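You operate a simulated robot arm through the tools that you are given. There is no shell and no other tool.

Carry out the task below with a simulated robot arm. There is one attempt and no reset: what you move stays moved.

JOB
Gauge the blue hose stub from the press and sort it by the display.
Fine: press off before the guard opens; GOOD goes to the blue tray, all else to the orange scrap tray; shut the guard again.

The check looks at the end state, three seconds after you hand in, the way a careful person would. Anything else that was tipped, shoved, dropped, spilled or broken makes it a failure.

ROBOT AND FRAMES
A 7-joint arm with a two-finger parallel gripper, fixed in place. Base frame: the origin is on the floor under the middle of its stand, x ahead of it, y to its left, z up. Units: cm, degrees, N and s.
It reaches about 105.8 cm from its shoulder. Its first joint turns from -166.0 to 166.0 degrees. Payload 4.4 kg.
Tool frame: the origin (TCP) lies between the finger pads and is the grasp point; the fingertips stand 2.3 cm ahead of it; z points along the fingers, y is the line along which they close. The gripper opens to 9.4 cm. The fingers are 3.8 cm wide and 1 cm thick; the gripper's body (5.4 by 9.6 cm) begins 3.9 cm behind the TCP.
Orientation is told as [roll, pitch, yaw] about the base's x, y, z axes, in that order, counted from this pose: with the fingers straight down and closing along the base's y, the tool's x points along the base's -x, its y along +y and its z along -z.

CONTROLS
- The arm moves only by the tool arm_command. Its argument "increments" is a list of rows, each a list of 7 numbers: the turn, a rotation vector about the tool's x, y, z in degrees, then the shift along the tool's x, y, z in mm, then the finger opening in mm, from 0 to 94. In form: [[rx, ry, rz, x, y, z, hand], ...]. A call has 1 to 20 rows; each row shifts and turns the commanded pose from where the row before left it, along the tool's axes as they then stand. Each row takes 0.2 s and may step no farther than 5 cm and 8.6 degrees from the row before; otherwise, or with a gripper value out of range, the whole call is refused. A pose out of reach is approached as far as the arm can. The call stops where the force on the tool passes 40 N (or 10 N more than at its start, if that is more) or the arm is blocked; 0.2 s more then pass. Each finger travels about 10.8 cm/s and halts on what it meets, pressing with about 24 N; the grip force reading is that of the motor and also rises with nothing between the fingers. The clock runs only during rows and for 0.2 s after the last one: add rows that do not move to give the fingers time. It gives the time, the measured TCP pose, the force on the tool (base axes), the opening and the grip force at its end, in the units of the frame above (readings bear some noise), with the torque about the TCP (base axes, N m) and any sound that the robot's microphone picked up.
- Cameras (640 x 400 px; columns grow to the right, rows downward): "scene" is fixed at [39.99, 65.13, 140.43]; the picture's right is [0.93, 0.36, 0.00], its down [0.35, -0.90, -0.27] and it looks along [-0.10, 0.25, -0.96] (base axes); focal length 214 px, centre (320, 200). "wrist" rides on the gripper at [8.6, 1.6, -7.4] in the tool frame; the picture's right is [-0.18, 0.98, 0.00], its down [-0.58, -0.11, -0.81] and it looks along [-0.79, -0.15, 0.59] (tool axes); focal length 243 px, centre (320, 200). There is no depth. A picture from a camera that has moved, and an enlarged one, comes with that camera's place and axes in the base frame and with its lens.
- capture(camera): a new picture of that camera. The clock stands still meanwhile.
- enlarge(camera, box): a new picture of the part [left, top, right, bottom] of that camera's present view, enlarged. The clock stands still meanwhile.
- sign_off(): hands the job in; it is judged then, once.

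Nothing tells you positions but the pictures and the camera data. Unless the task says otherwise, let go and move clear before handing in.

The tools are called after "Emit:" as a command line: name --pt "numbers of a row" for each row, then --argument value for the rest, lists and objects as JSON in quotes. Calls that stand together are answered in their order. arm_command: Moves the arm, as the interface text tells. Its arguments: {"type":"object","properties":{"increments":{"type":"array","items":{"type":"array","items":{"type":"number"}}}},"required":["increments"]} The other tools are called the same way: capture (camera) takes a picture; enlarge (camera, box) takes an enlarged picture of a part of a camera's view; sign_off () hands the job in.

At the start:

```text
clock: 0.0
eef_pos: [38.04, 34.72, 110.35]
ee_rot: [0.0, -0.1, -0.1]
ft_force: [-0.4, -1.1, -0.3]
moment: [-0.01, -0.01, -0.02]
grip_width: 9.38
grip_force: 0.0
```

scene: 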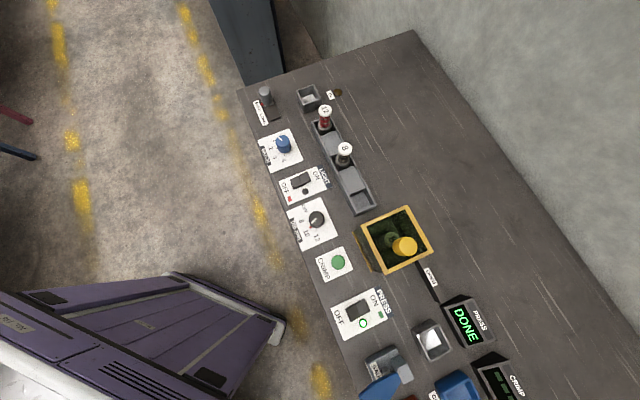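
wrist: 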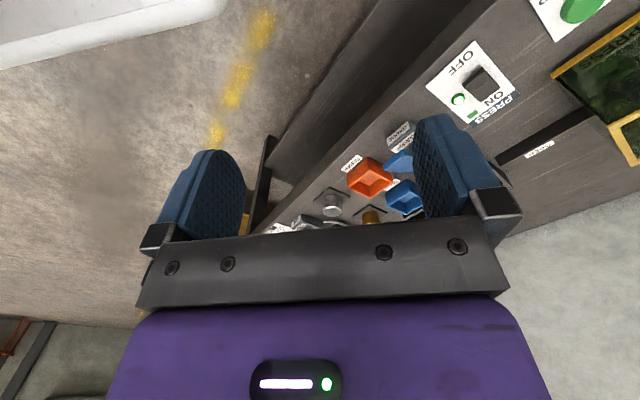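

I see a bench with a control panel: a press switch, a guard box with a yellow handle/knob, a PRESS display reading DONE, and trays farther to the right. I'll look closer at each part before moving.

Emit:
enlarge --camera "scene" --box '[320, 190, 480, 290]'

Emit:
enlarge --camera "scene" --box '[320, 280, 512, 400]'

Emit:
enlarge --camera "wrist" --box '[250, 110, 442, 230]'

Emit:
enlarge --camera "scene" --box '[230, 70, 390, 170]'

```text
4.00 times, centred on (400, 240) of scene
camera zoom: at [39.99, 65.13, 140.43], right [0.93, 0.36, 0.0], down [0.35, -0.9, -0.27], along [-0.1, 0.25, -0.96], focal length 858 px, centre (0, 40)
```

zoom: 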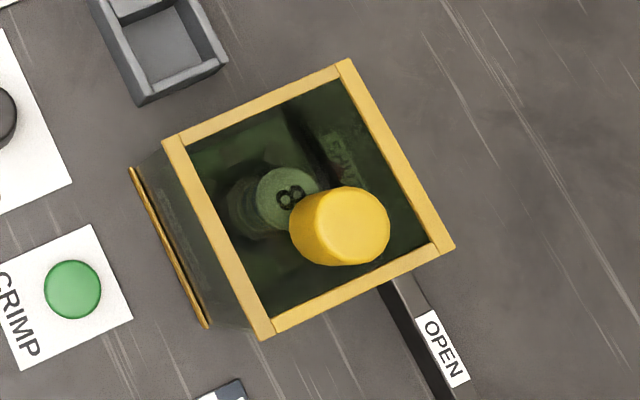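

```text
3.33 times, centred on (416, 340) of scene
camera zoom: at [39.99, 65.13, 140.43], right [0.93, 0.36, 0.0], down [0.35, -0.9, -0.27], along [-0.1, 0.25, -0.96], focal length 715 px, centre (0, -267)
```

zoom: 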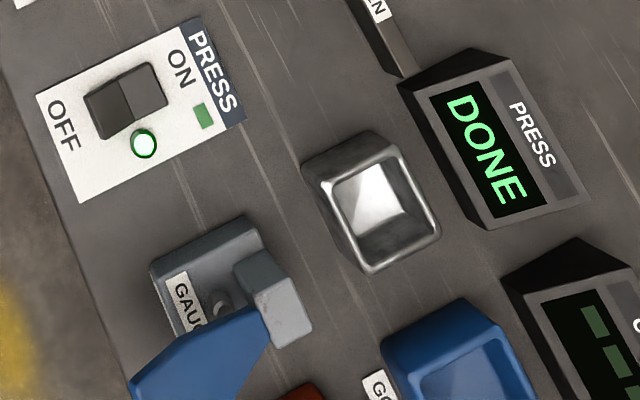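

```text
3.33 times, centred on (346, 170) of wrist
camera zoom: at [29.34, 36.39, 117.78], right [0.18, 0.98, 0.0], down [0.58, -0.11, 0.81], along [0.79, -0.15, -0.59], focal length 809 px, centre (233, 300)
```

zoom: 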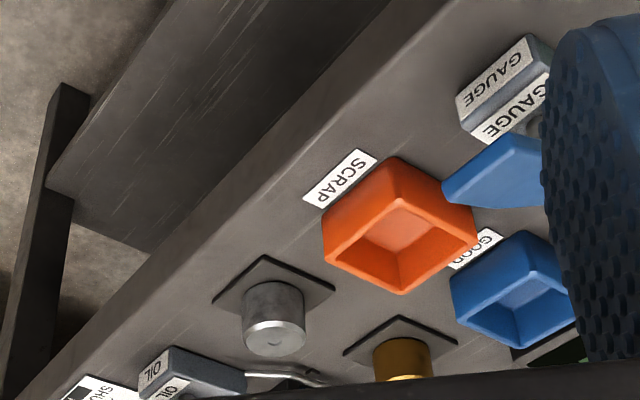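

```text
4.00 times, centred on (310, 120) of scene
camera zoom: at [39.99, 65.13, 140.43], right [0.93, 0.36, 0.0], down [0.35, -0.9, -0.27], along [-0.1, 0.25, -0.96], focal length 858 px, centre (360, 520)
```

zoom: 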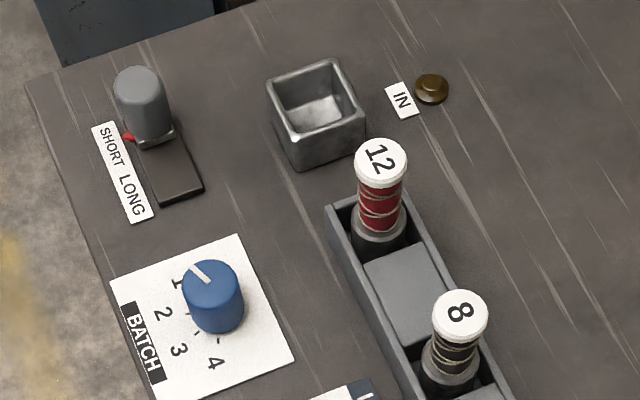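

The press sits at roughly (57, 75) under a yellow-framed guard, and the bench runs diagonally. I'll yaw the tool to face the bench squarely, then look with the wrist camera.

Emit:
arm_command --pt "0 0 -8.5 0 0 0 94" --pt "0 0 -8.5 0 0 0 94" --pt "0 0 -8.5 0 0 0 94" --pt "0 0 -8.5 0 0 0 94" --pt "0 0 -8.5 0 0 0 94" --pt "0 0 0 0 0 0 94"

Emit:
capture --camera "wrist"

Emit:
capture --camera "scene"

```text
clock: 1.4
eef_pos: [37.92, 34.77, 110.38]
ee_rot: [0.0, -0.1, 42.6]
ft_force: [0.2, -0.7, 0.0]
moment: [-0.01, -0.01, -0.03]
grip_width: 9.39
grip_force: 0.1
```

```text
taken
camera wrist: at [30.52, 30.16, 117.8], right [-0.53, 0.85, 0.0], down [0.5, 0.31, 0.81], along [0.68, 0.43, -0.59], focal length 243 px, centre (320, 200)
```

wrist: 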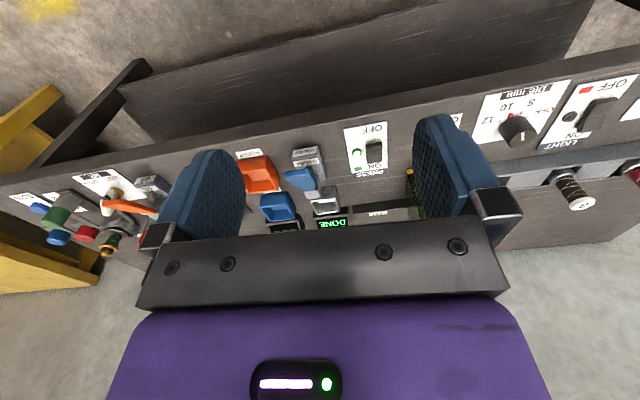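

```text
taken
```

scene: 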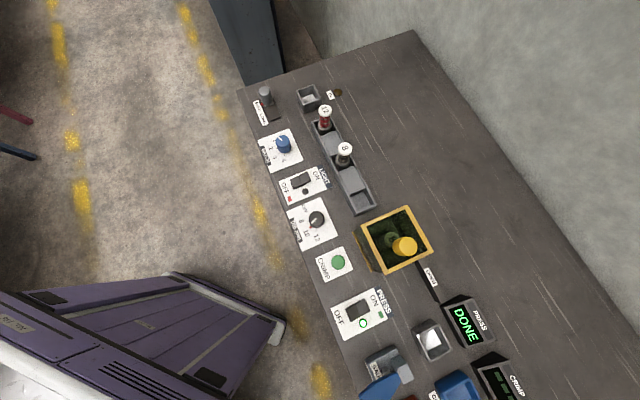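

I can now see the bench upside-down in the wrist view, so I'll enlarge the relevant parts of it.

Emit:
enlarge --camera "wrist" --box '[230, 110, 422, 230]'

Emit:
enlarge --camera "wrist" --box '[0, 150, 192, 270]'

Emit:
enlarge --camera "scene" --box '[350, 340, 446, 400]'

```text
3.33 times, centred on (326, 170) of wrist
camera zoom: at [30.52, 30.16, 117.8], right [-0.53, 0.85, 0.0], down [0.5, 0.31, 0.81], along [0.68, 0.43, -0.59], focal length 809 px, centre (300, 300)
```

zoom: 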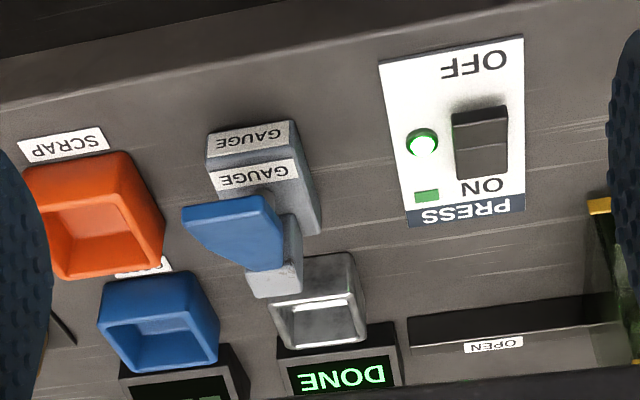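

```text
3.33 times, centred on (96, 210) of wrist
camera zoom: at [30.52, 30.16, 117.8], right [-0.53, 0.85, 0.0], down [0.5, 0.31, 0.81], along [0.68, 0.43, -0.59], focal length 809 px, centre (1067, 167)
```

zoom: 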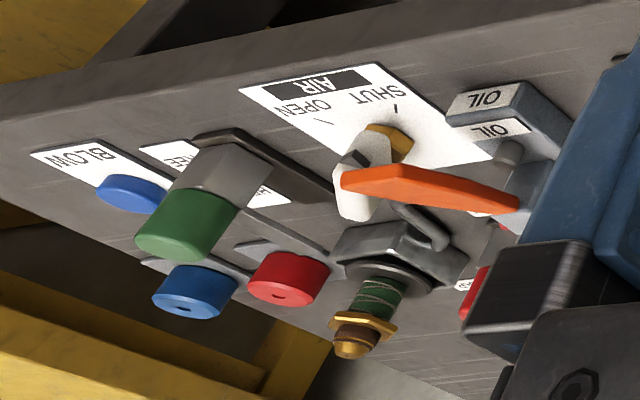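

```text
6.67 times, centred on (398, 370) of scene
camera zoom: at [39.99, 65.13, 140.43], right [0.93, 0.36, 0.0], down [0.35, -0.9, -0.27], along [-0.1, 0.25, -0.96], focal length 1430 px, centre (-200, -933)
```

zoom: 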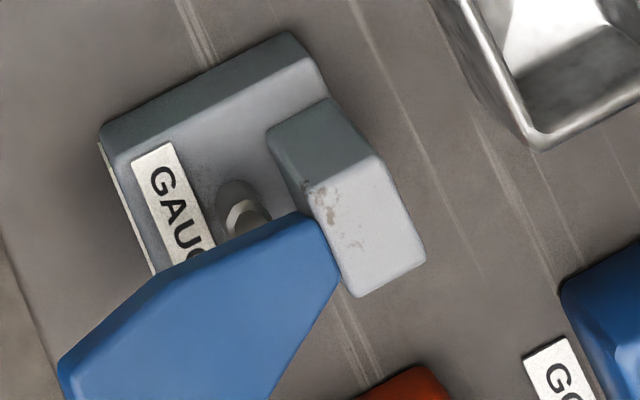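

The gauge is a base block with a pin and a blue lever, a shiny cup stands next to it, and the blue GOOD and orange SCRAP trays lie beyond. I'll shift along the bench and tilt to see the gauge, the trays and all the displays.

Emit:
arm_command --pt "0 5 0 0 -40 0 94" --pt "0 5 0 0 -40 0 94" --pt "0 5 0 0 -40 0 94" --pt "0 5 0 0 -40 0 94" --pt "0 0 0 0 -40 0 94" --pt "0 0 0 0 0 0 94"

Emit:
capture --camera "wrist"

Emit:
enlarge --camera "wrist" --box '[200, 60, 456, 220]'

```text
clock: 2.8
eef_pos: [51.45, 19.93, 110.37]
ee_rot: [-0.1, 20.0, 42.5]
ft_force: [-0.1, 0.1, 0.3]
moment: [0.0, -0.01, 0.01]
grip_width: 9.41
grip_force: 0.1
```

```text
taken
camera wrist: at [46.29, 17.38, 120.31], right [-0.54, 0.84, -0.06], down [0.68, 0.48, 0.56], along [0.5, 0.26, -0.83], focal length 243 px, centre (320, 200)
```

wrist: 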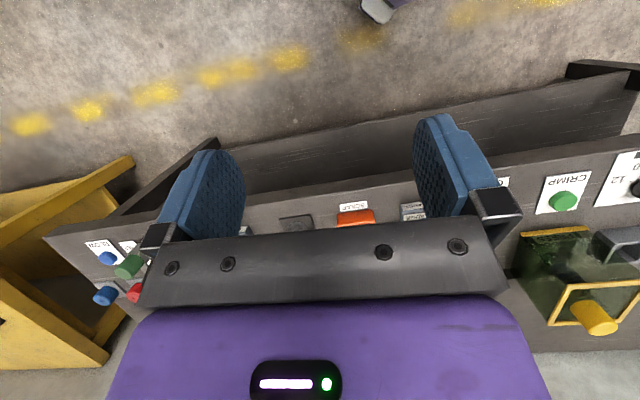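

```text
2.50 times, centred on (328, 140) of wrist
camera zoom: at [46.29, 17.38, 120.31], right [-0.54, 0.84, -0.06], down [0.68, 0.48, 0.56], along [0.5, 0.26, -0.83], focal length 606 px, centre (300, 350)
```

zoom: 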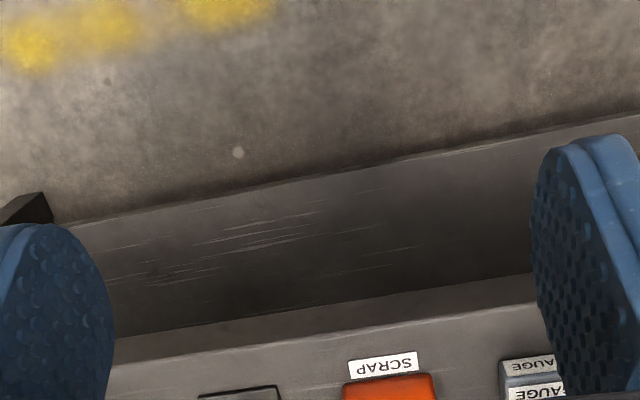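

Tilting that way hides the bench behind the gripper, so I'll tilt the other way.

Emit:
arm_command --pt "0 -8 0 0 0 -20 94" --pt "0 -8 0 0 0 -20 94" --pt "0 -8 0 0 0 -20 94" --pt "0 -8 0 0 0 0 94" --pt "0 -8 0 0 0 0 94" --pt "0 0 0 0 0 0 94"

Emit:
capture --camera "wrist"

Emit:
enlarge --camera "wrist" --box '[200, 80, 456, 240]'

```text
clock: 4.2
eef_pos: [52.33, 20.78, 116.09]
ee_rot: [0.0, -20.1, 42.6]
ft_force: [0.7, 0.6, 0.1]
moment: [-0.03, -0.05, 0.0]
grip_width: 9.39
grip_force: 0.0
```

```text
taken
camera wrist: at [43.48, 14.79, 120.17], right [-0.54, 0.84, 0.06], down [0.27, 0.1, 0.96], along [0.8, 0.53, -0.28], focal length 243 px, centre (320, 200)
```

wrist: 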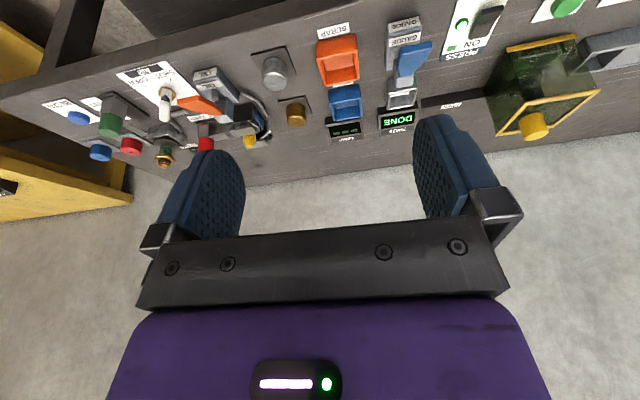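

```text
2.50 times, centred on (328, 160) of wrist
camera zoom: at [43.48, 14.79, 120.17], right [-0.54, 0.84, 0.06], down [0.27, 0.1, 0.96], along [0.8, 0.53, -0.28], focal length 606 px, centre (300, 300)
```

zoom: 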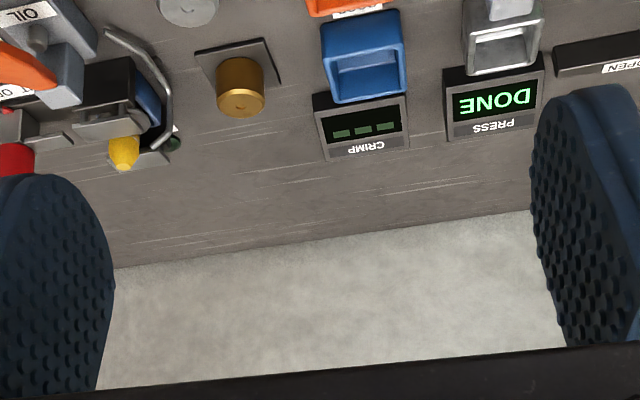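

Now I see everything: the gauge with its lever, the trays, the CRIMP display (blank dashes) and the PRESS display (DONE). I'll enlarge the guard and the gauge.

Emit:
enlarge --camera "wrist" --box '[430, 0, 640, 150]'

Emit:
enlarge --camera "wrist" --box '[300, 0, 460, 150]'

Emit:
enlarge --camera "wrist" --box '[30, 40, 300, 180]'

```text
2.67 times, centred on (535, 75) of wrist
camera zoom: at [43.48, 14.79, 120.17], right [-0.54, 0.84, 0.06], down [0.27, 0.1, 0.96], along [0.8, 0.53, -0.28], focal length 647 px, centre (-253, 533)
```

zoom: 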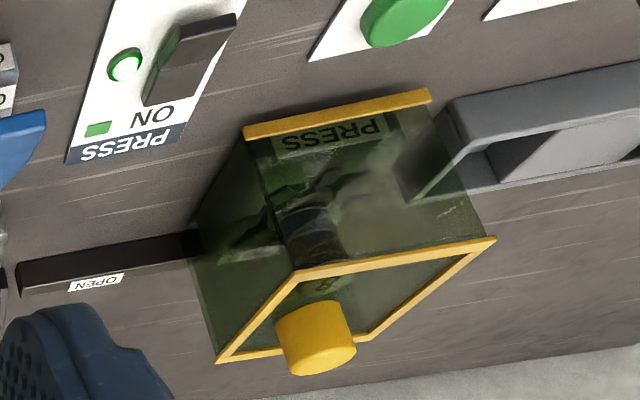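

```text
2.67 times, centred on (380, 75) of wrist
camera zoom: at [43.48, 14.79, 120.17], right [-0.54, 0.84, 0.06], down [0.27, 0.1, 0.96], along [0.8, 0.53, -0.28], focal length 647 px, centre (160, 533)
```

zoom: 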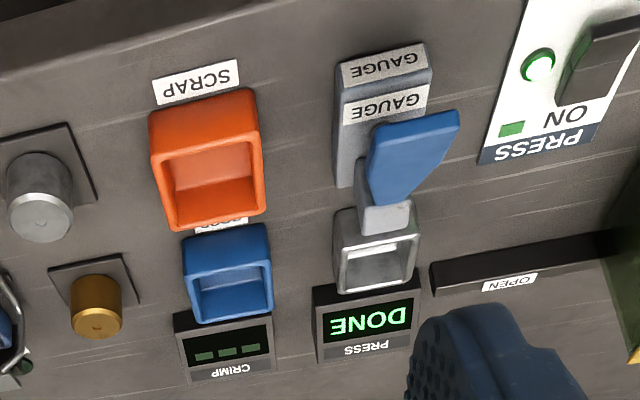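

```text
2.37 times, centred on (165, 110) of wrist
camera zoom: at [43.48, 14.79, 120.17], right [-0.54, 0.84, 0.06], down [0.27, 0.1, 0.96], along [0.8, 0.53, -0.28], focal length 575 px, centre (687, 413)
```

zoom: 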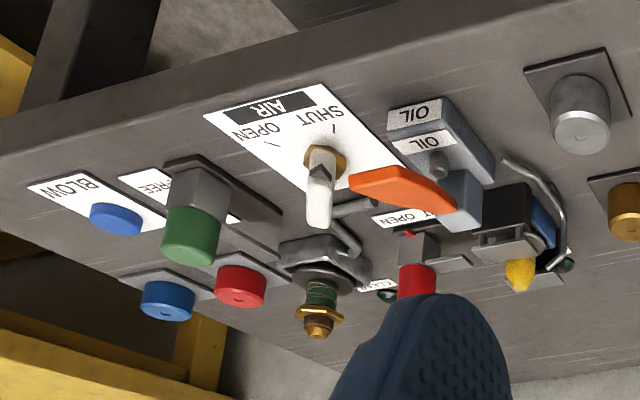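

The guard is a green box that slides along a black rail toward OPEN, with a yellow knob on top. I'll move back along the bench to look at the press from in front.

Emit:
arm_command --pt "0 0 0 0 50 0 94" --pt "0 0 0 0 50 0 94" --pt "0 0 0 0 50 0 94" --pt "0 0 0 0 50 0 94" --pt "0 0 0 0 50 0 94" --pt "0 0 0 0 50 0 94" --pt "0 0 0 0 0 0 94"

Emit:
capture --camera "wrist"

Emit:
enlarge --camera "wrist" --box '[220, 60, 412, 180]'

```text
clock: 5.8
eef_pos: [31.75, 43.03, 116.16]
ee_rot: [0.0, -19.9, 42.5]
ft_force: [0.3, 0.6, -0.5]
moment: [-0.01, -0.01, 0.0]
grip_width: 9.43
grip_force: 0.1
```

```text
taken
camera wrist: at [22.84, 37.09, 120.27], right [-0.54, 0.84, 0.06], down [0.27, 0.1, 0.96], along [0.8, 0.53, -0.28], focal length 243 px, centre (320, 200)
```

wrist: 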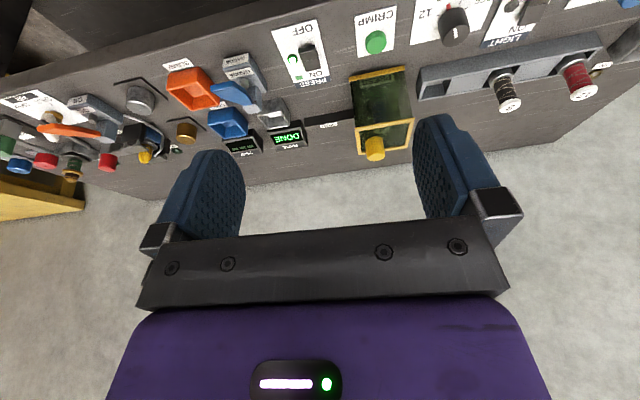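

```text
3.33 times, centred on (316, 120) of wrist
camera zoom: at [22.84, 37.09, 120.27], right [-0.54, 0.84, 0.06], down [0.27, 0.1, 0.96], along [0.8, 0.53, -0.28], focal length 809 px, centre (333, 467)
```

zoom: 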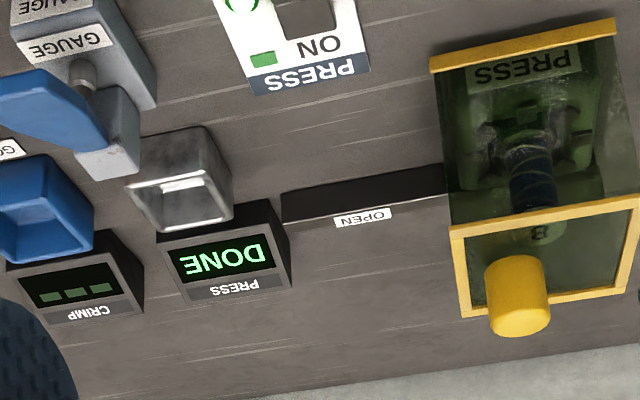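

The press holds an upright stub with an "8" cap; the guard knob is near (56, 74.5, 96) and the press switch near (53, 57, 82). I'll level the tool, align it with the bench at yaw 45, and approach above the switch for a close look.

Emit:
arm_command --pt "0 7 0 0 0 0 94" --pt "0 7 0 0 0 0 94" --pt "0 6 0 0 0 0 94" --pt "0 0 -2.5 0 0 0 94" --pt "0 0 0 -45 -10 0 94" --pt "0 0 0 -45 -10 0 94" --pt "0 0 0 -45 -10 0 94" --pt "0 0 0 -45 -10 0 94" --pt "0 0 0 -40 -8 0 94" --pt "0 0 0 0 0 45 94" --pt "0 0 0 0 0 45 94" --pt "0 0 0 0 0 45 94" --pt "0 0 0 0 0 45 94" --pt "0 0 0 0 0 0 94"

Emit:
capture --camera "wrist"

Emit:
capture --camera "scene"

```text
clock: 8.8
eef_pos: [51.16, 54.93, 98.06]
ee_rot: [0.0, 0.0, 44.9]
ft_force: [-0.5, -0.5, 0.1]
moment: [-0.01, 0.02, -0.04]
grip_width: 9.41
grip_force: 0.0
```

```text
taken
camera wrist: at [43.88, 50.12, 105.47], right [-0.56, 0.83, 0.0], down [0.49, 0.33, 0.81], along [0.67, 0.46, -0.59], focal length 243 px, centre (320, 200)
```

wrist: 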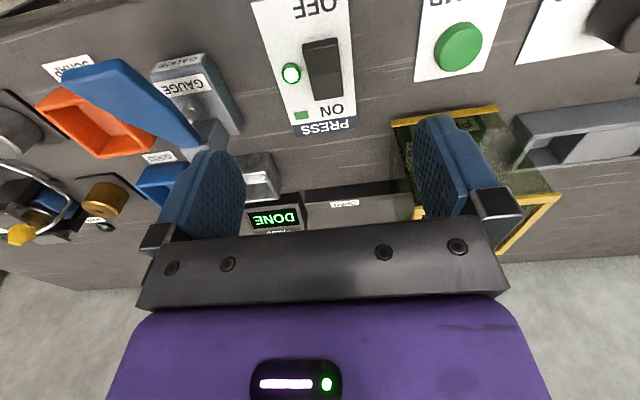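

```text
taken
```

scene: 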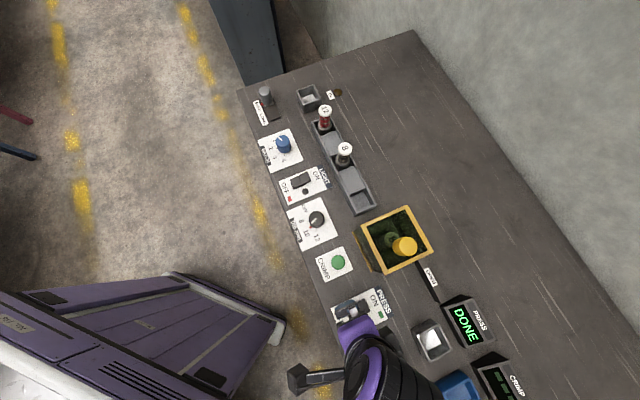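

I'm above the switch area. I'll enlarge the view to see the rocker and the press contents in detail.

Emit:
enlarge --camera "wrist" --box '[240, 0, 400, 100]'

Emit:
enlarge --camera "wrist" --box '[20, 40, 260, 190]'

Emit:
enlarge --camera "wrist" --box '[240, 100, 432, 240]'

```text
4.00 times, centred on (320, 50) of wrist
camera zoom: at [43.88, 50.12, 105.47], right [-0.56, 0.83, 0.0], down [0.49, 0.33, 0.81], along [0.67, 0.46, -0.59], focal length 970 px, centre (320, 800)
```

zoom: 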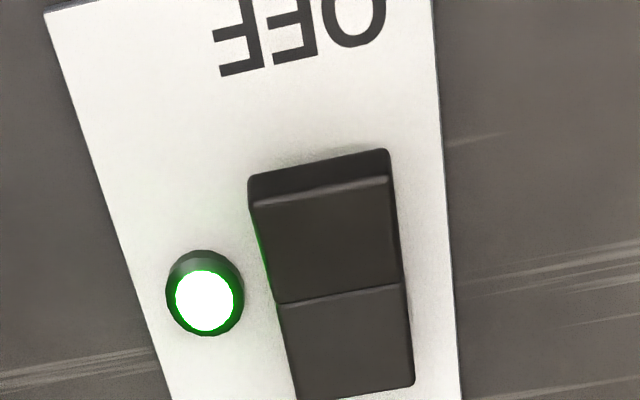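

```text
2.67 times, centred on (140, 115) of wrist
camera zoom: at [43.88, 50.12, 105.47], right [-0.56, 0.83, 0.0], down [0.49, 0.33, 0.81], along [0.67, 0.46, -0.59], focal length 647 px, centre (800, 427)
```

zoom: 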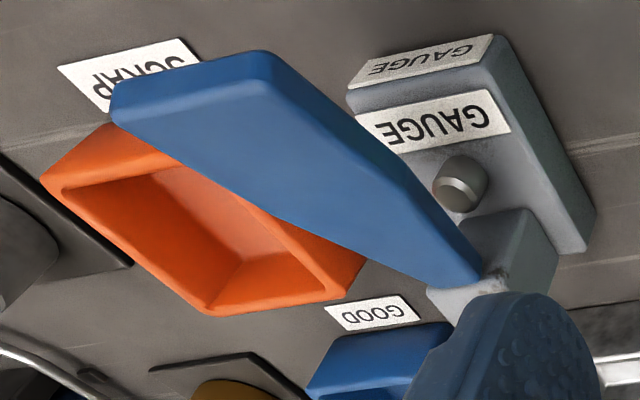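

```text
2.86 times, centred on (336, 170) of wrist
camera zoom: at [43.88, 50.12, 105.47], right [-0.56, 0.83, 0.0], down [0.49, 0.33, 0.81], along [0.67, 0.46, -0.59], focal length 693 px, centre (274, 286)
```

zoom: 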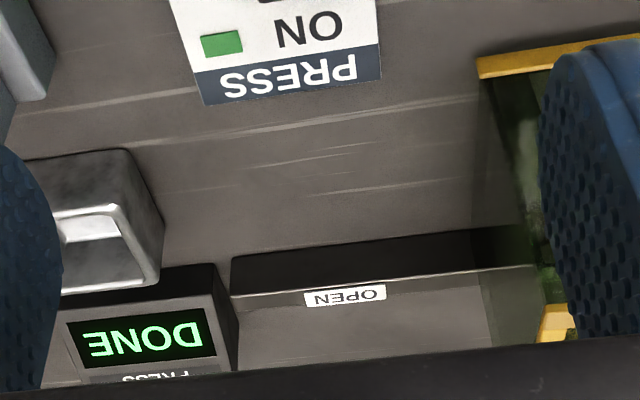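

The rocker's OFF half ends near (51.6, 55.4), its centre is about (53.1, 57.2, 82), and the lamp is lit (ON). I'll close the fingers, line up over the OFF half and come down slowly.

Emit:
arm_command --pt "0 0 0 -6 2.5 0 0" --pt "0 0 0 0 0 30 0" --pt "0 0 0 0 0 30 0" --pt "0 0 0 0 0 30 0" --pt "0 0 0 0 0 10 0" --pt "0 0 0 0 0 0 0"

Emit:
capture --camera "wrist"

Emit:
enlarge --camera "scene" --box '[320, 270, 416, 330]'

```text
clock: 10.2
eef_pos: [51.28, 55.77, 88.26]
ee_rot: [0.0, 0.0, 45.0]
ft_force: [0.9, 0.5, -0.8]
moment: [0.02, 0.0, 0.01]
grip_width: 0.01
grip_force: 23.6
```

```text
taken
camera wrist: at [44.09, 50.87, 95.59], right [-0.56, 0.83, 0.0], down [0.49, 0.33, 0.81], along [0.67, 0.46, -0.59], focal length 243 px, centre (320, 200)
```

wrist: 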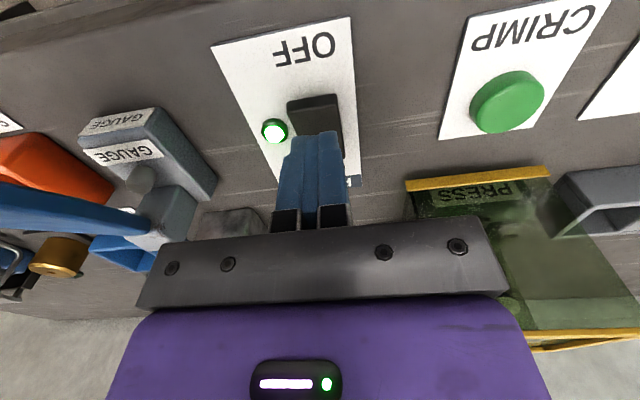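

```text
6.67 times, centred on (368, 300) of scene
camera zoom: at [39.99, 65.13, 140.43], right [0.93, 0.36, 0.0], down [0.35, -0.9, -0.27], along [-0.1, 0.25, -0.96], focal length 1430 px, centre (0, -467)
```

zoom: 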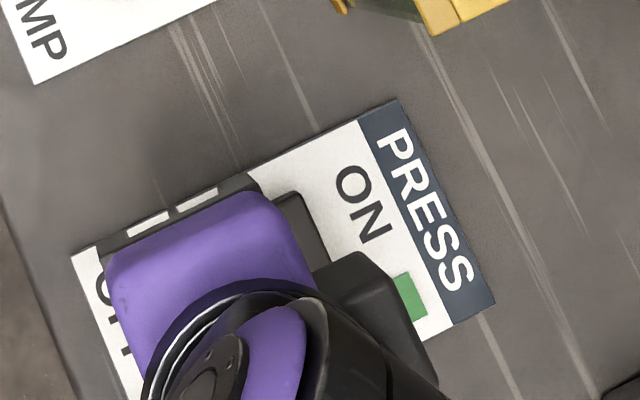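

The fingers are over the OFF half. I'll nudge 5 mm back toward the OFF end and press down gently.

Emit:
arm_command --pt "0 0 0 5 -2 0 0" --pt "0 0 0 0 0 5 0" --pt "0 0 0 0 0 5 0" --pt "0 0 0 0 0 5 0" --pt "0 0 0 0 0 4 0" --pt "0 0 0 0 0 4 0" --pt "0 0 0 0 0 4 0" --pt "0 0 0 0 0 4 0" --pt "0 0 0 0 0 4 0" --pt "0 0 0 0 0 4 0"

Emit:
capture --camera "wrist"

```text
clock: 12.4
eef_pos: [51.19, 55.23, 84.27]
ee_rot: [-0.1, 0.0, 45.0]
ft_force: [0.1, -0.2, -0.5]
moment: [0.03, -0.02, 0.0]
grip_width: 0.01
grip_force: 24.3
```

```text
taken
camera wrist: at [43.9, 50.29, 91.74], right [-0.57, 0.82, 0.0], down [0.49, 0.33, 0.81], along [0.67, 0.46, -0.59], focal length 243 px, centre (320, 200)
```

wrist: 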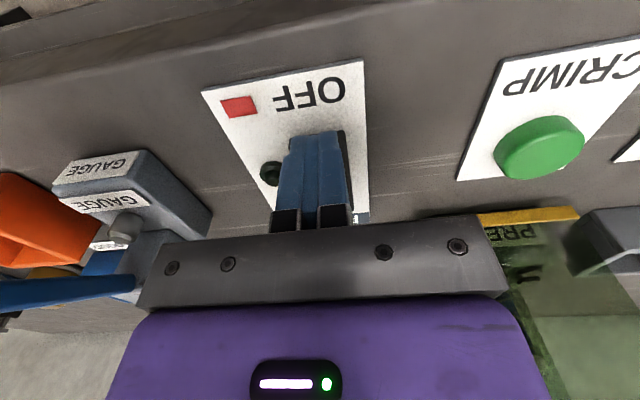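

The red OFF flag shows and the lamp is out, so the press is off. I'll rise and move to view the gauge from the front.

Emit:
arm_command --pt "0 0 0 0 0 -40 0" --pt "0 0 0 0 0 -45 0" --pt "0 0 0 0 0 -45 94" --pt "0 0 0 45 0 0 94" --pt "0 0 0 45 0 0 94" --pt "0 0 0 45 0 0 94" --pt "0 0 0 0 -40 0 94" --pt "0 0 0 0 -40 0 94" --pt "0 0 0 0 -40 0 94" --pt "0 0 0 0 0 0 94"

Emit:
capture --camera "wrist"

Emit:
enlarge --camera "wrist" --box '[220, 60, 412, 200]'

Emit:
capture --camera "scene"

```text
clock: 14.6
eef_pos: [50.06, 37.03, 97.24]
ee_rot: [0.0, 0.0, 45.0]
ft_force: [0.1, -0.4, 0.1]
moment: [0.02, -0.04, -0.01]
grip_width: 9.41
grip_force: 0.1
```

```text
taken
camera wrist: at [42.86, 32.07, 104.72], right [-0.56, 0.83, 0.0], down [0.49, 0.33, 0.81], along [0.67, 0.46, -0.59], focal length 243 px, centre (320, 200)
```

wrist: 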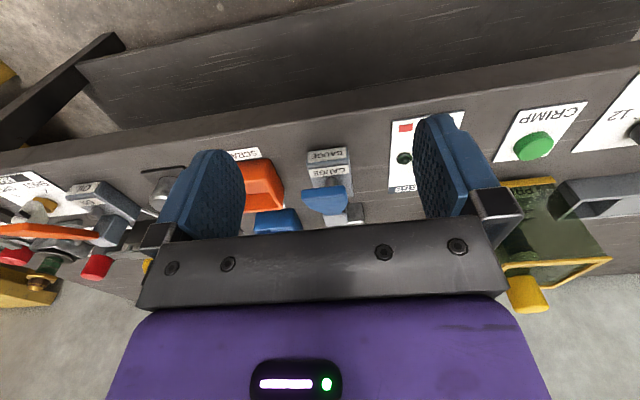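

```text
2.86 times, centred on (316, 130) of wrist
camera zoom: at [42.86, 32.07, 104.72], right [-0.56, 0.83, 0.0], down [0.49, 0.33, 0.81], along [0.67, 0.46, -0.59], focal length 693 px, centre (331, 400)
```

zoom: 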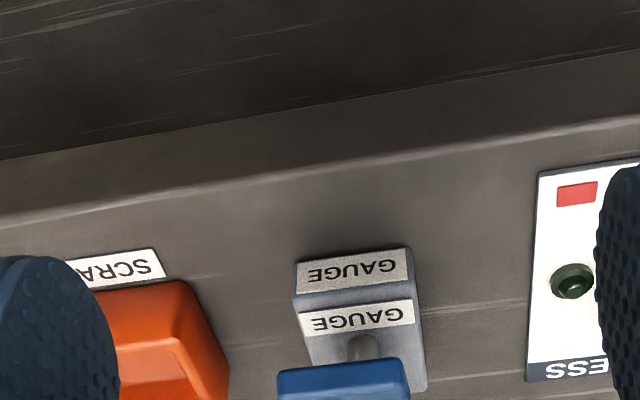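

```text
taken
```

scene: 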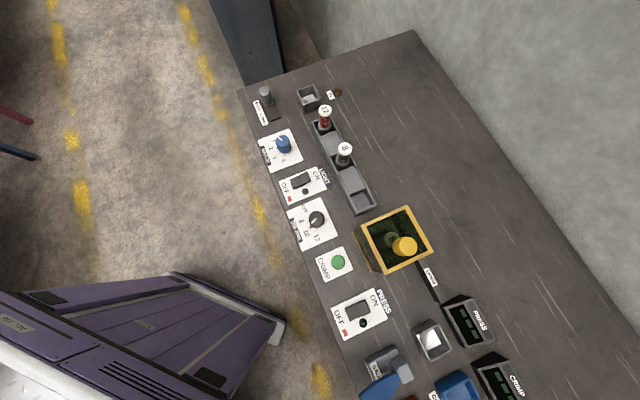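

The PRESS display is now blank too. I'll zoom into the gauge and consider its mechanism.

Emit:
enlarge --camera "wrist" --box '[270, 140, 380, 230]'

Emit:
enlarge --camera "wrist" --box '[0, 150, 170, 260]'

Emit:
enlarge --camera "scene" --box '[350, 320, 478, 400]'

```text
4.44 times, centred on (325, 185) of wrist
camera zoom: at [42.86, 32.07, 104.72], right [-0.56, 0.83, 0.0], down [0.49, 0.33, 0.81], along [0.67, 0.46, -0.59], focal length 1078 px, centre (298, 267)
```

zoom: 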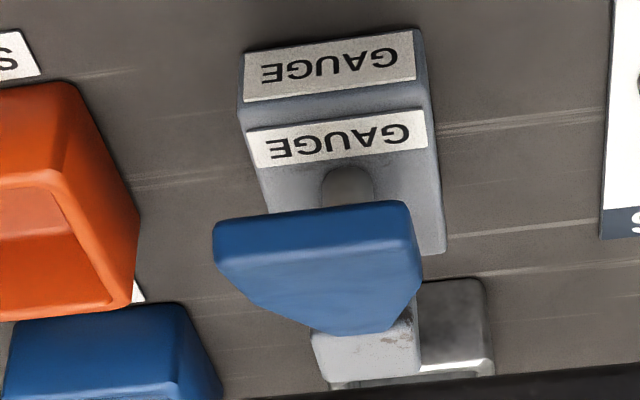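

```text
3.64 times, centred on (85, 205) of wrist
camera zoom: at [42.86, 32.07, 104.72], right [-0.56, 0.83, 0.0], down [0.49, 0.33, 0.81], along [0.67, 0.46, -0.59], focal length 882 px, centre (1174, 182)
```

zoom: 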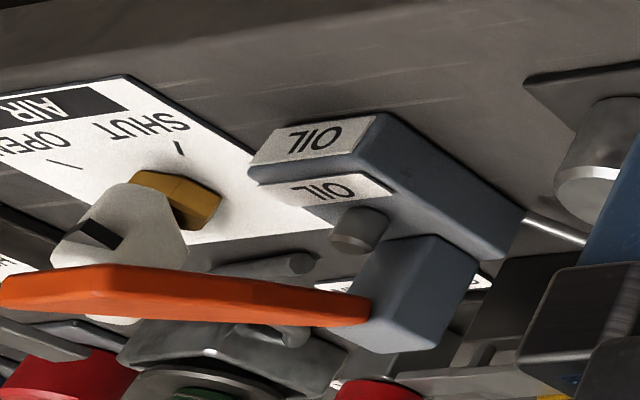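

```text
5.00 times, centred on (414, 360) of scene
camera zoom: at [39.99, 65.13, 140.43], right [0.93, 0.36, 0.0], down [0.35, -0.9, -0.27], along [-0.1, 0.25, -0.96], focal length 1072 px, centre (-150, -600)
```

zoom: 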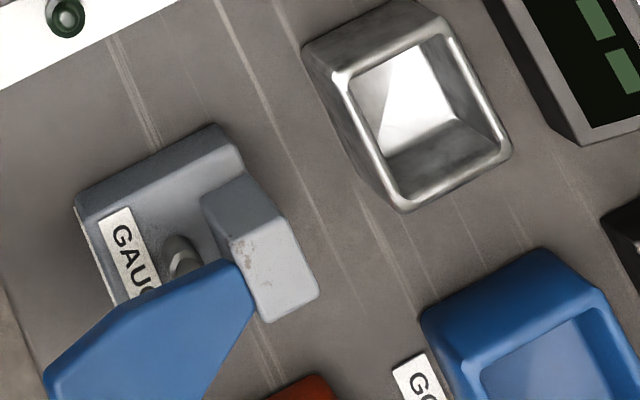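

The gauge lever sits above a plunger button, and the square metal cup behind it looks like the nest for the stub. I'll zoom in on the cup and also on the other cup marked IN for comparison.

Emit:
enlarge --camera "scene" --box '[400, 310, 464, 360]'

Emit:
enlarge --camera "scene" --box '[290, 75, 354, 115]'

Emit:
enlarge --camera "scene" --box '[352, 196, 448, 286]'

Emit:
enlarge --camera "scene" --box '[310, 95, 374, 175]'

```text
8.00 times, centred on (432, 335) of scene
camera zoom: at [39.99, 65.13, 140.43], right [0.93, 0.36, 0.0], down [0.35, -0.9, -0.27], along [-0.1, 0.25, -0.96], focal length 1716 px, centre (-576, -880)
```

zoom: 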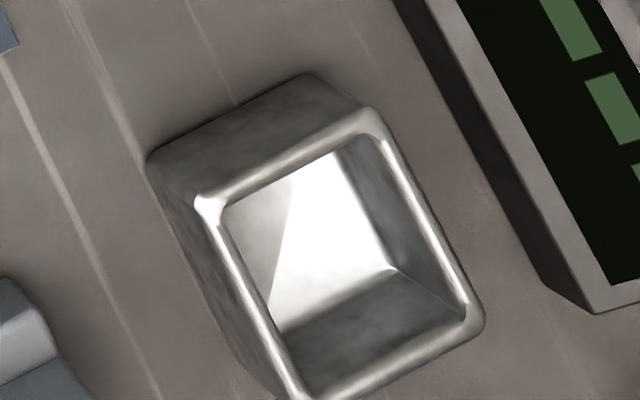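

```text
10.00 times, centred on (322, 95) of scene
camera zoom: at [39.99, 65.13, 140.43], right [0.93, 0.36, 0.0], down [0.35, -0.9, -0.27], along [-0.1, 0.25, -0.96], focal length 2145 px, centre (300, 1250)
```

zoom: 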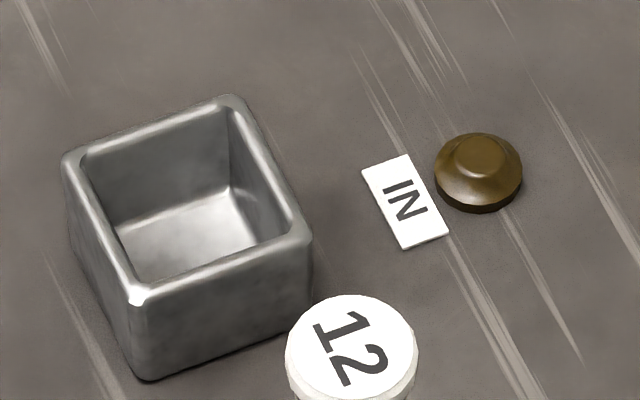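

```text
4.44 times, centred on (400, 241) of scene
camera zoom: at [39.99, 65.13, 140.43], right [0.93, 0.36, 0.0], down [0.35, -0.9, -0.27], along [-0.1, 0.25, -0.96], focal length 953 px, centre (-36, 18)
```

zoom: 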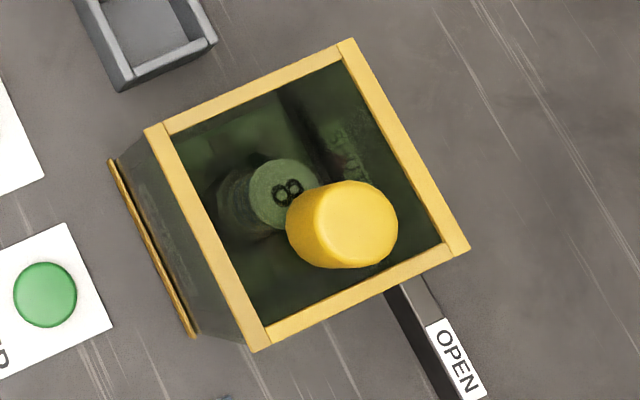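

```text
5.00 times, centred on (342, 135) of scene
camera zoom: at [39.99, 65.13, 140.43], right [0.93, 0.36, 0.0], down [0.35, -0.9, -0.27], along [-0.1, 0.25, -0.96], focal length 1072 px, centre (210, 525)
```

zoom: 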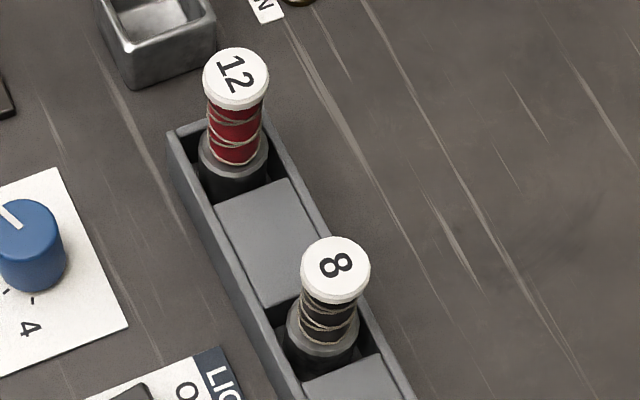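

Press is OFF (red flag, display blank). Now I'll rise and move to above and in front of the guard to line up with the yellow knob.

Emit:
arm_command --pt "0 0 0 0 0 -40 94" --pt "0 0 0 0 0 -40 94" --pt "0 0 0 0 0 -40 94" --pt "0 0 0 0 45 0 94" --pt "0 0 0 0 45 0 94" --pt "0 0 0 0 45 0 94" --pt "0 0 0 0 45 0 94" --pt "0 0 0 0 43 0 94" --pt "0 0 0 -45 0 0 94" --pt "0 0 0 -45 0 0 94" --pt "0 0 0 -45 0 0 94" --pt "0 0 0 -45 0 0 94" --pt "0 0 0 0 0 0 94"

Emit:
capture --camera "wrist"

Emit:
enlarge --camera "wrist" --box '[220, 20, 420, 240]'

```text
clock: 17.4
eef_pos: [46.92, 65.51, 109.39]
ee_rot: [0.1, 0.0, 45.0]
ft_force: [0.9, -0.9, 0.4]
moment: [0.01, 0.02, 0.01]
grip_width: 9.4
grip_force: 0.1
```

```text
taken
camera wrist: at [39.68, 60.52, 116.79], right [-0.56, 0.83, 0.0], down [0.49, 0.33, 0.81], along [0.67, 0.46, -0.59], focal length 243 px, centre (320, 200)
```

wrist: 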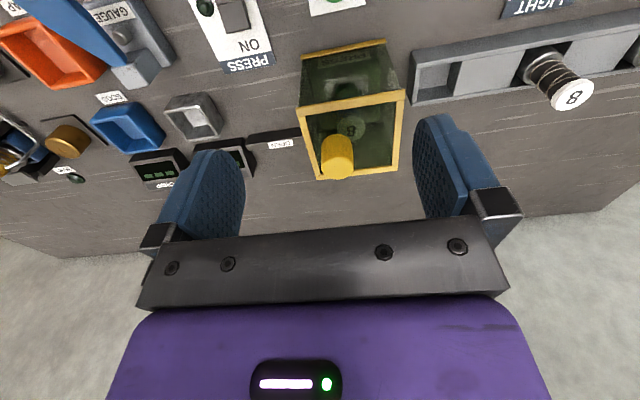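

```text
1.82 times, centred on (320, 130) of wrist
camera zoom: at [39.68, 60.52, 116.79], right [-0.56, 0.83, 0.0], down [0.49, 0.33, 0.81], along [0.67, 0.46, -0.59], focal length 441 px, centre (320, 327)
```

zoom: 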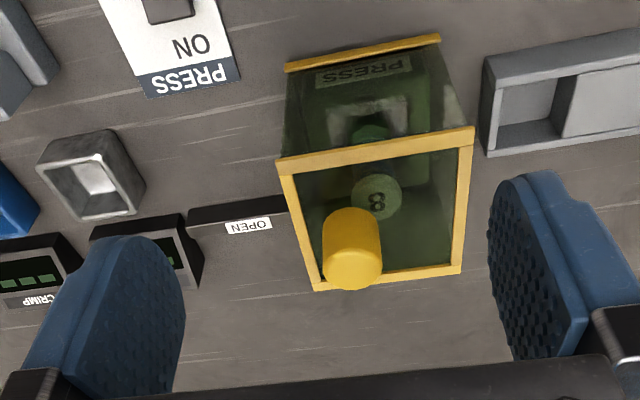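

The knob top is about (56, 74.4, 96). I'll move forward over it at height and check alignment in the wrist view.

Emit:
arm_command --pt "0 0 0 -45 0 0 94" --pt "0 0 0 -45 0 0 94" --pt "0 0 0 -37 -1 0 94" --pt "0 0 0 0 0 0 94" --pt "0 0 0 0 0 0 94"

Emit:
capture --camera "wrist"

Emit:
capture --camera "scene"

```text
clock: 18.6
eef_pos: [55.85, 74.05, 109.15]
ee_rot: [0.0, -0.1, 44.9]
ft_force: [0.5, 0.8, 0.5]
moment: [0.01, 0.02, 0.0]
grip_width: 9.4
grip_force: 0.0
out of reach, approached as far as the arm can: row 3
```

```text
taken
camera wrist: at [48.61, 69.07, 116.65], right [-0.56, 0.83, 0.0], down [0.49, 0.33, 0.81], along [0.67, 0.46, -0.59], focal length 243 px, centre (320, 200)
```

wrist: 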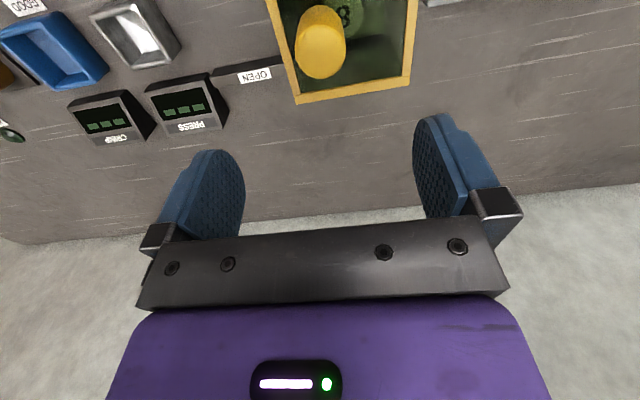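

```text
taken
```

scene: 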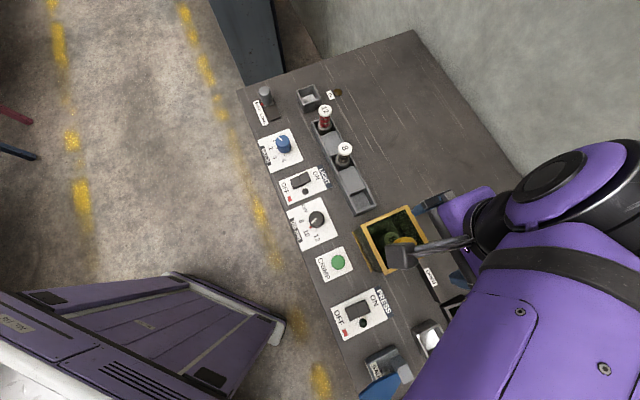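

Alignment looks right, so I'll descend around the knob, stopping just above the frame.

Emit:
arm_command --pt "0 0 0 0 0 30 94" --pt "0 0 0 0 0 30 94" --pt "0 0 0 0 0 30 94" --pt "0 0 0 0 0 0 94" --pt "0 0 0 0 0 0 94"

Emit:
capture --camera "wrist"

```text
clock: 19.8
eef_pos: [55.66, 73.97, 100.2]
ee_rot: [0.0, 0.0, 45.0]
ft_force: [0.0, -0.1, 0.5]
moment: [0.05, -0.02, 0.02]
grip_width: 9.39
grip_force: 0.0
```

```text
taken
camera wrist: at [48.5, 69.07, 107.68], right [-0.56, 0.83, 0.0], down [0.49, 0.33, 0.81], along [0.67, 0.46, -0.59], focal length 243 px, centre (320, 200)
```

wrist: 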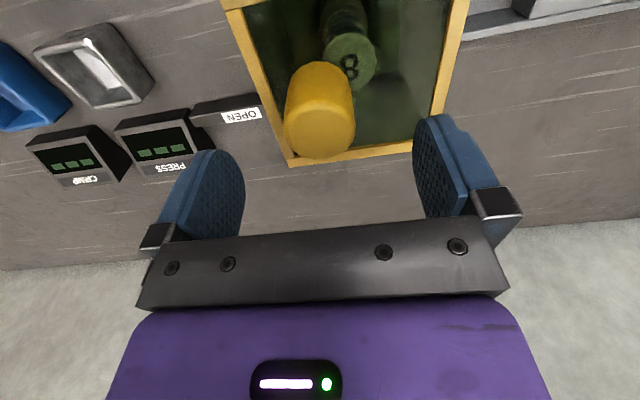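

The knob is about 6 mm further forward than the TCP, so I'll correct, descend to z≈96.5 and close on it.

Emit:
arm_command --pt "0 0 0 -6 0 10 94" --pt "0 0 0 0 0 15 94" --pt "0 0 0 0 0 12 94" --pt "0 0 0 0 0 0 94"

Emit:
capture --camera "wrist"

```text
clock: 20.8
eef_pos: [56.14, 74.44, 96.64]
ee_rot: [0.0, -0.1, 44.9]
ft_force: [0.3, -0.3, 0.7]
moment: [0.01, 0.0, -0.01]
grip_width: 9.4
grip_force: 0.0
```

```text
taken
camera wrist: at [48.98, 69.54, 104.0], right [-0.56, 0.83, 0.0], down [0.49, 0.33, 0.81], along [0.67, 0.46, -0.59], focal length 243 px, centre (320, 200)
```

wrist: 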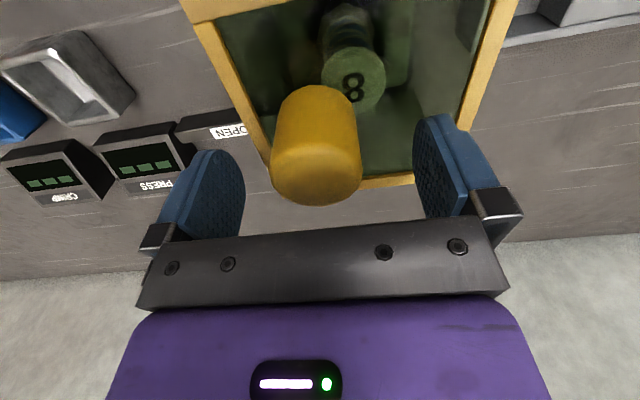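

The knob is centred between the fingers, so I'll close on it.

Emit:
arm_command --pt "0 0 0 0 0 0 60" --pt "0 0 0 0 0 0 40" --pt "0 0 0 0 0 0 20" --pt "0 0 0 0 0 0 20" --pt "0 0 0 0 0 0 20"

Emit:
capture --camera "wrist"

```text
clock: 22.0
eef_pos: [56.12, 74.44, 96.53]
ee_rot: [0.1, 0.1, 44.9]
ft_force: [-0.5, 2.0, 0.0]
moment: [-0.26, -0.36, -0.03]
grip_width: 3.79
grip_force: 45.0
```

```text
taken
camera wrist: at [48.98, 69.55, 103.99], right [-0.56, 0.83, 0.0], down [0.49, 0.33, 0.81], along [0.67, 0.46, -0.59], focal length 243 px, centre (320, 200)
```

wrist: 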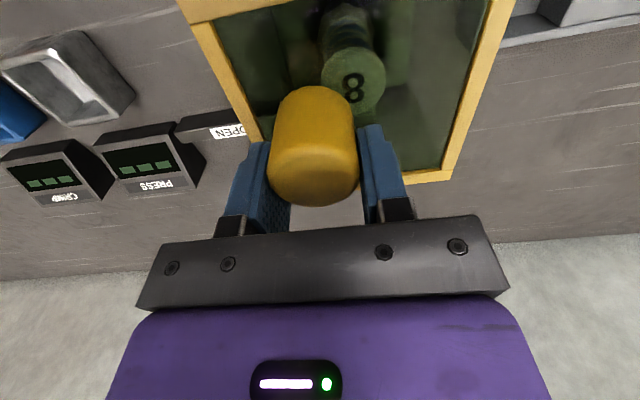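

The knob is held (3.8 cm). I'll slide the guard along the rail toward OPEN (+d, tool −y), gently at first.

Emit:
arm_command --pt "0 0 0 0 -8 0 20" --pt "0 0 0 0 -10 0 20" --pt "0 0 0 0 -12 0 20"

Emit:
capture --camera "scene"

Emit:
capture --camera "wrist"

```text
clock: 22.8
eef_pos: [58.29, 72.4, 96.56]
ee_rot: [0.0, 0.0, 45.0]
ft_force: [-1.6, -0.9, -0.7]
moment: [0.19, -0.25, -0.13]
grip_width: 3.78
grip_force: 44.7
```

```text
taken
```

scene: 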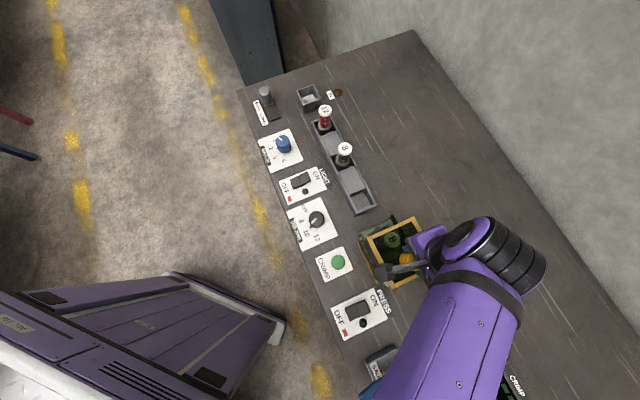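

```text
taken
camera wrist: at [51.04, 67.5, 103.99], right [-0.56, 0.83, 0.0], down [0.49, 0.33, 0.81], along [0.67, 0.46, -0.59], focal length 243 px, centre (320, 200)
```

wrist: 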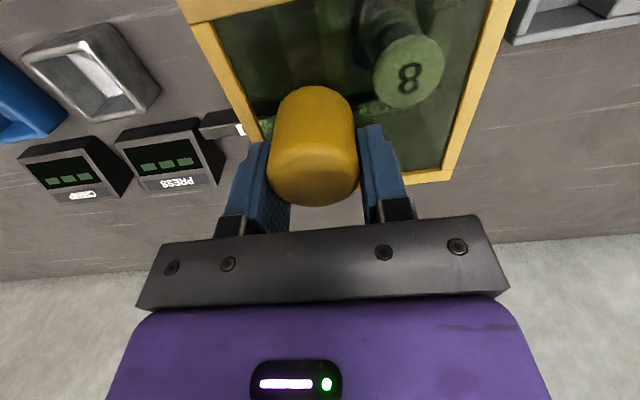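

It slides freely. I'll continue toward the end of the travel, watching for the stop.

Emit:
arm_command --pt "0 0 0 0 -14 0 20" --pt "0 0 0 0 -14 0 20" --pt "0 0 0 0 -14 0 20" --pt "0 0 0 0 -14 0 20" --pt "0 0 0 0 -14 0 20" --pt "0 0 0 0 0 0 20"

Emit:
capture --camera "wrist"

Emit:
capture --camera "scene"

```text
clock: 24.2
eef_pos: [63.4, 67.43, 96.63]
ee_rot: [0.0, -0.1, 45.1]
ft_force: [-0.7, 0.3, 0.4]
moment: [-0.08, -0.19, 0.19]
grip_width: 3.76
grip_force: 45.3
```

```text
taken
camera wrist: at [55.99, 62.52, 103.98], right [-0.56, 0.83, 0.0], down [0.49, 0.33, 0.81], along [0.67, 0.46, -0.59], focal length 243 px, centre (320, 200)
```

wrist: 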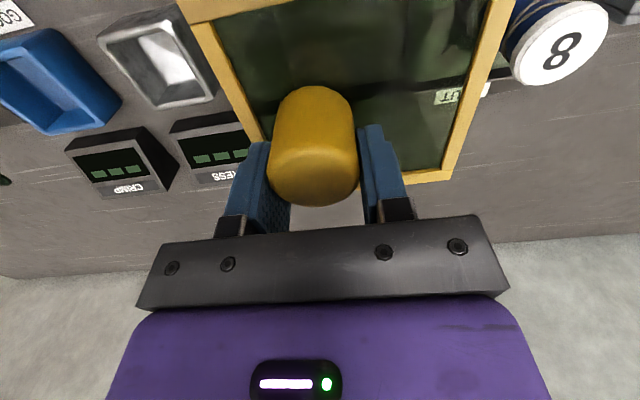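

```text
taken
```

scene: 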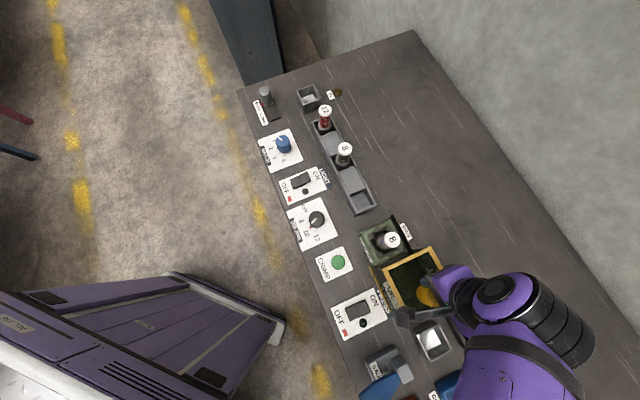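

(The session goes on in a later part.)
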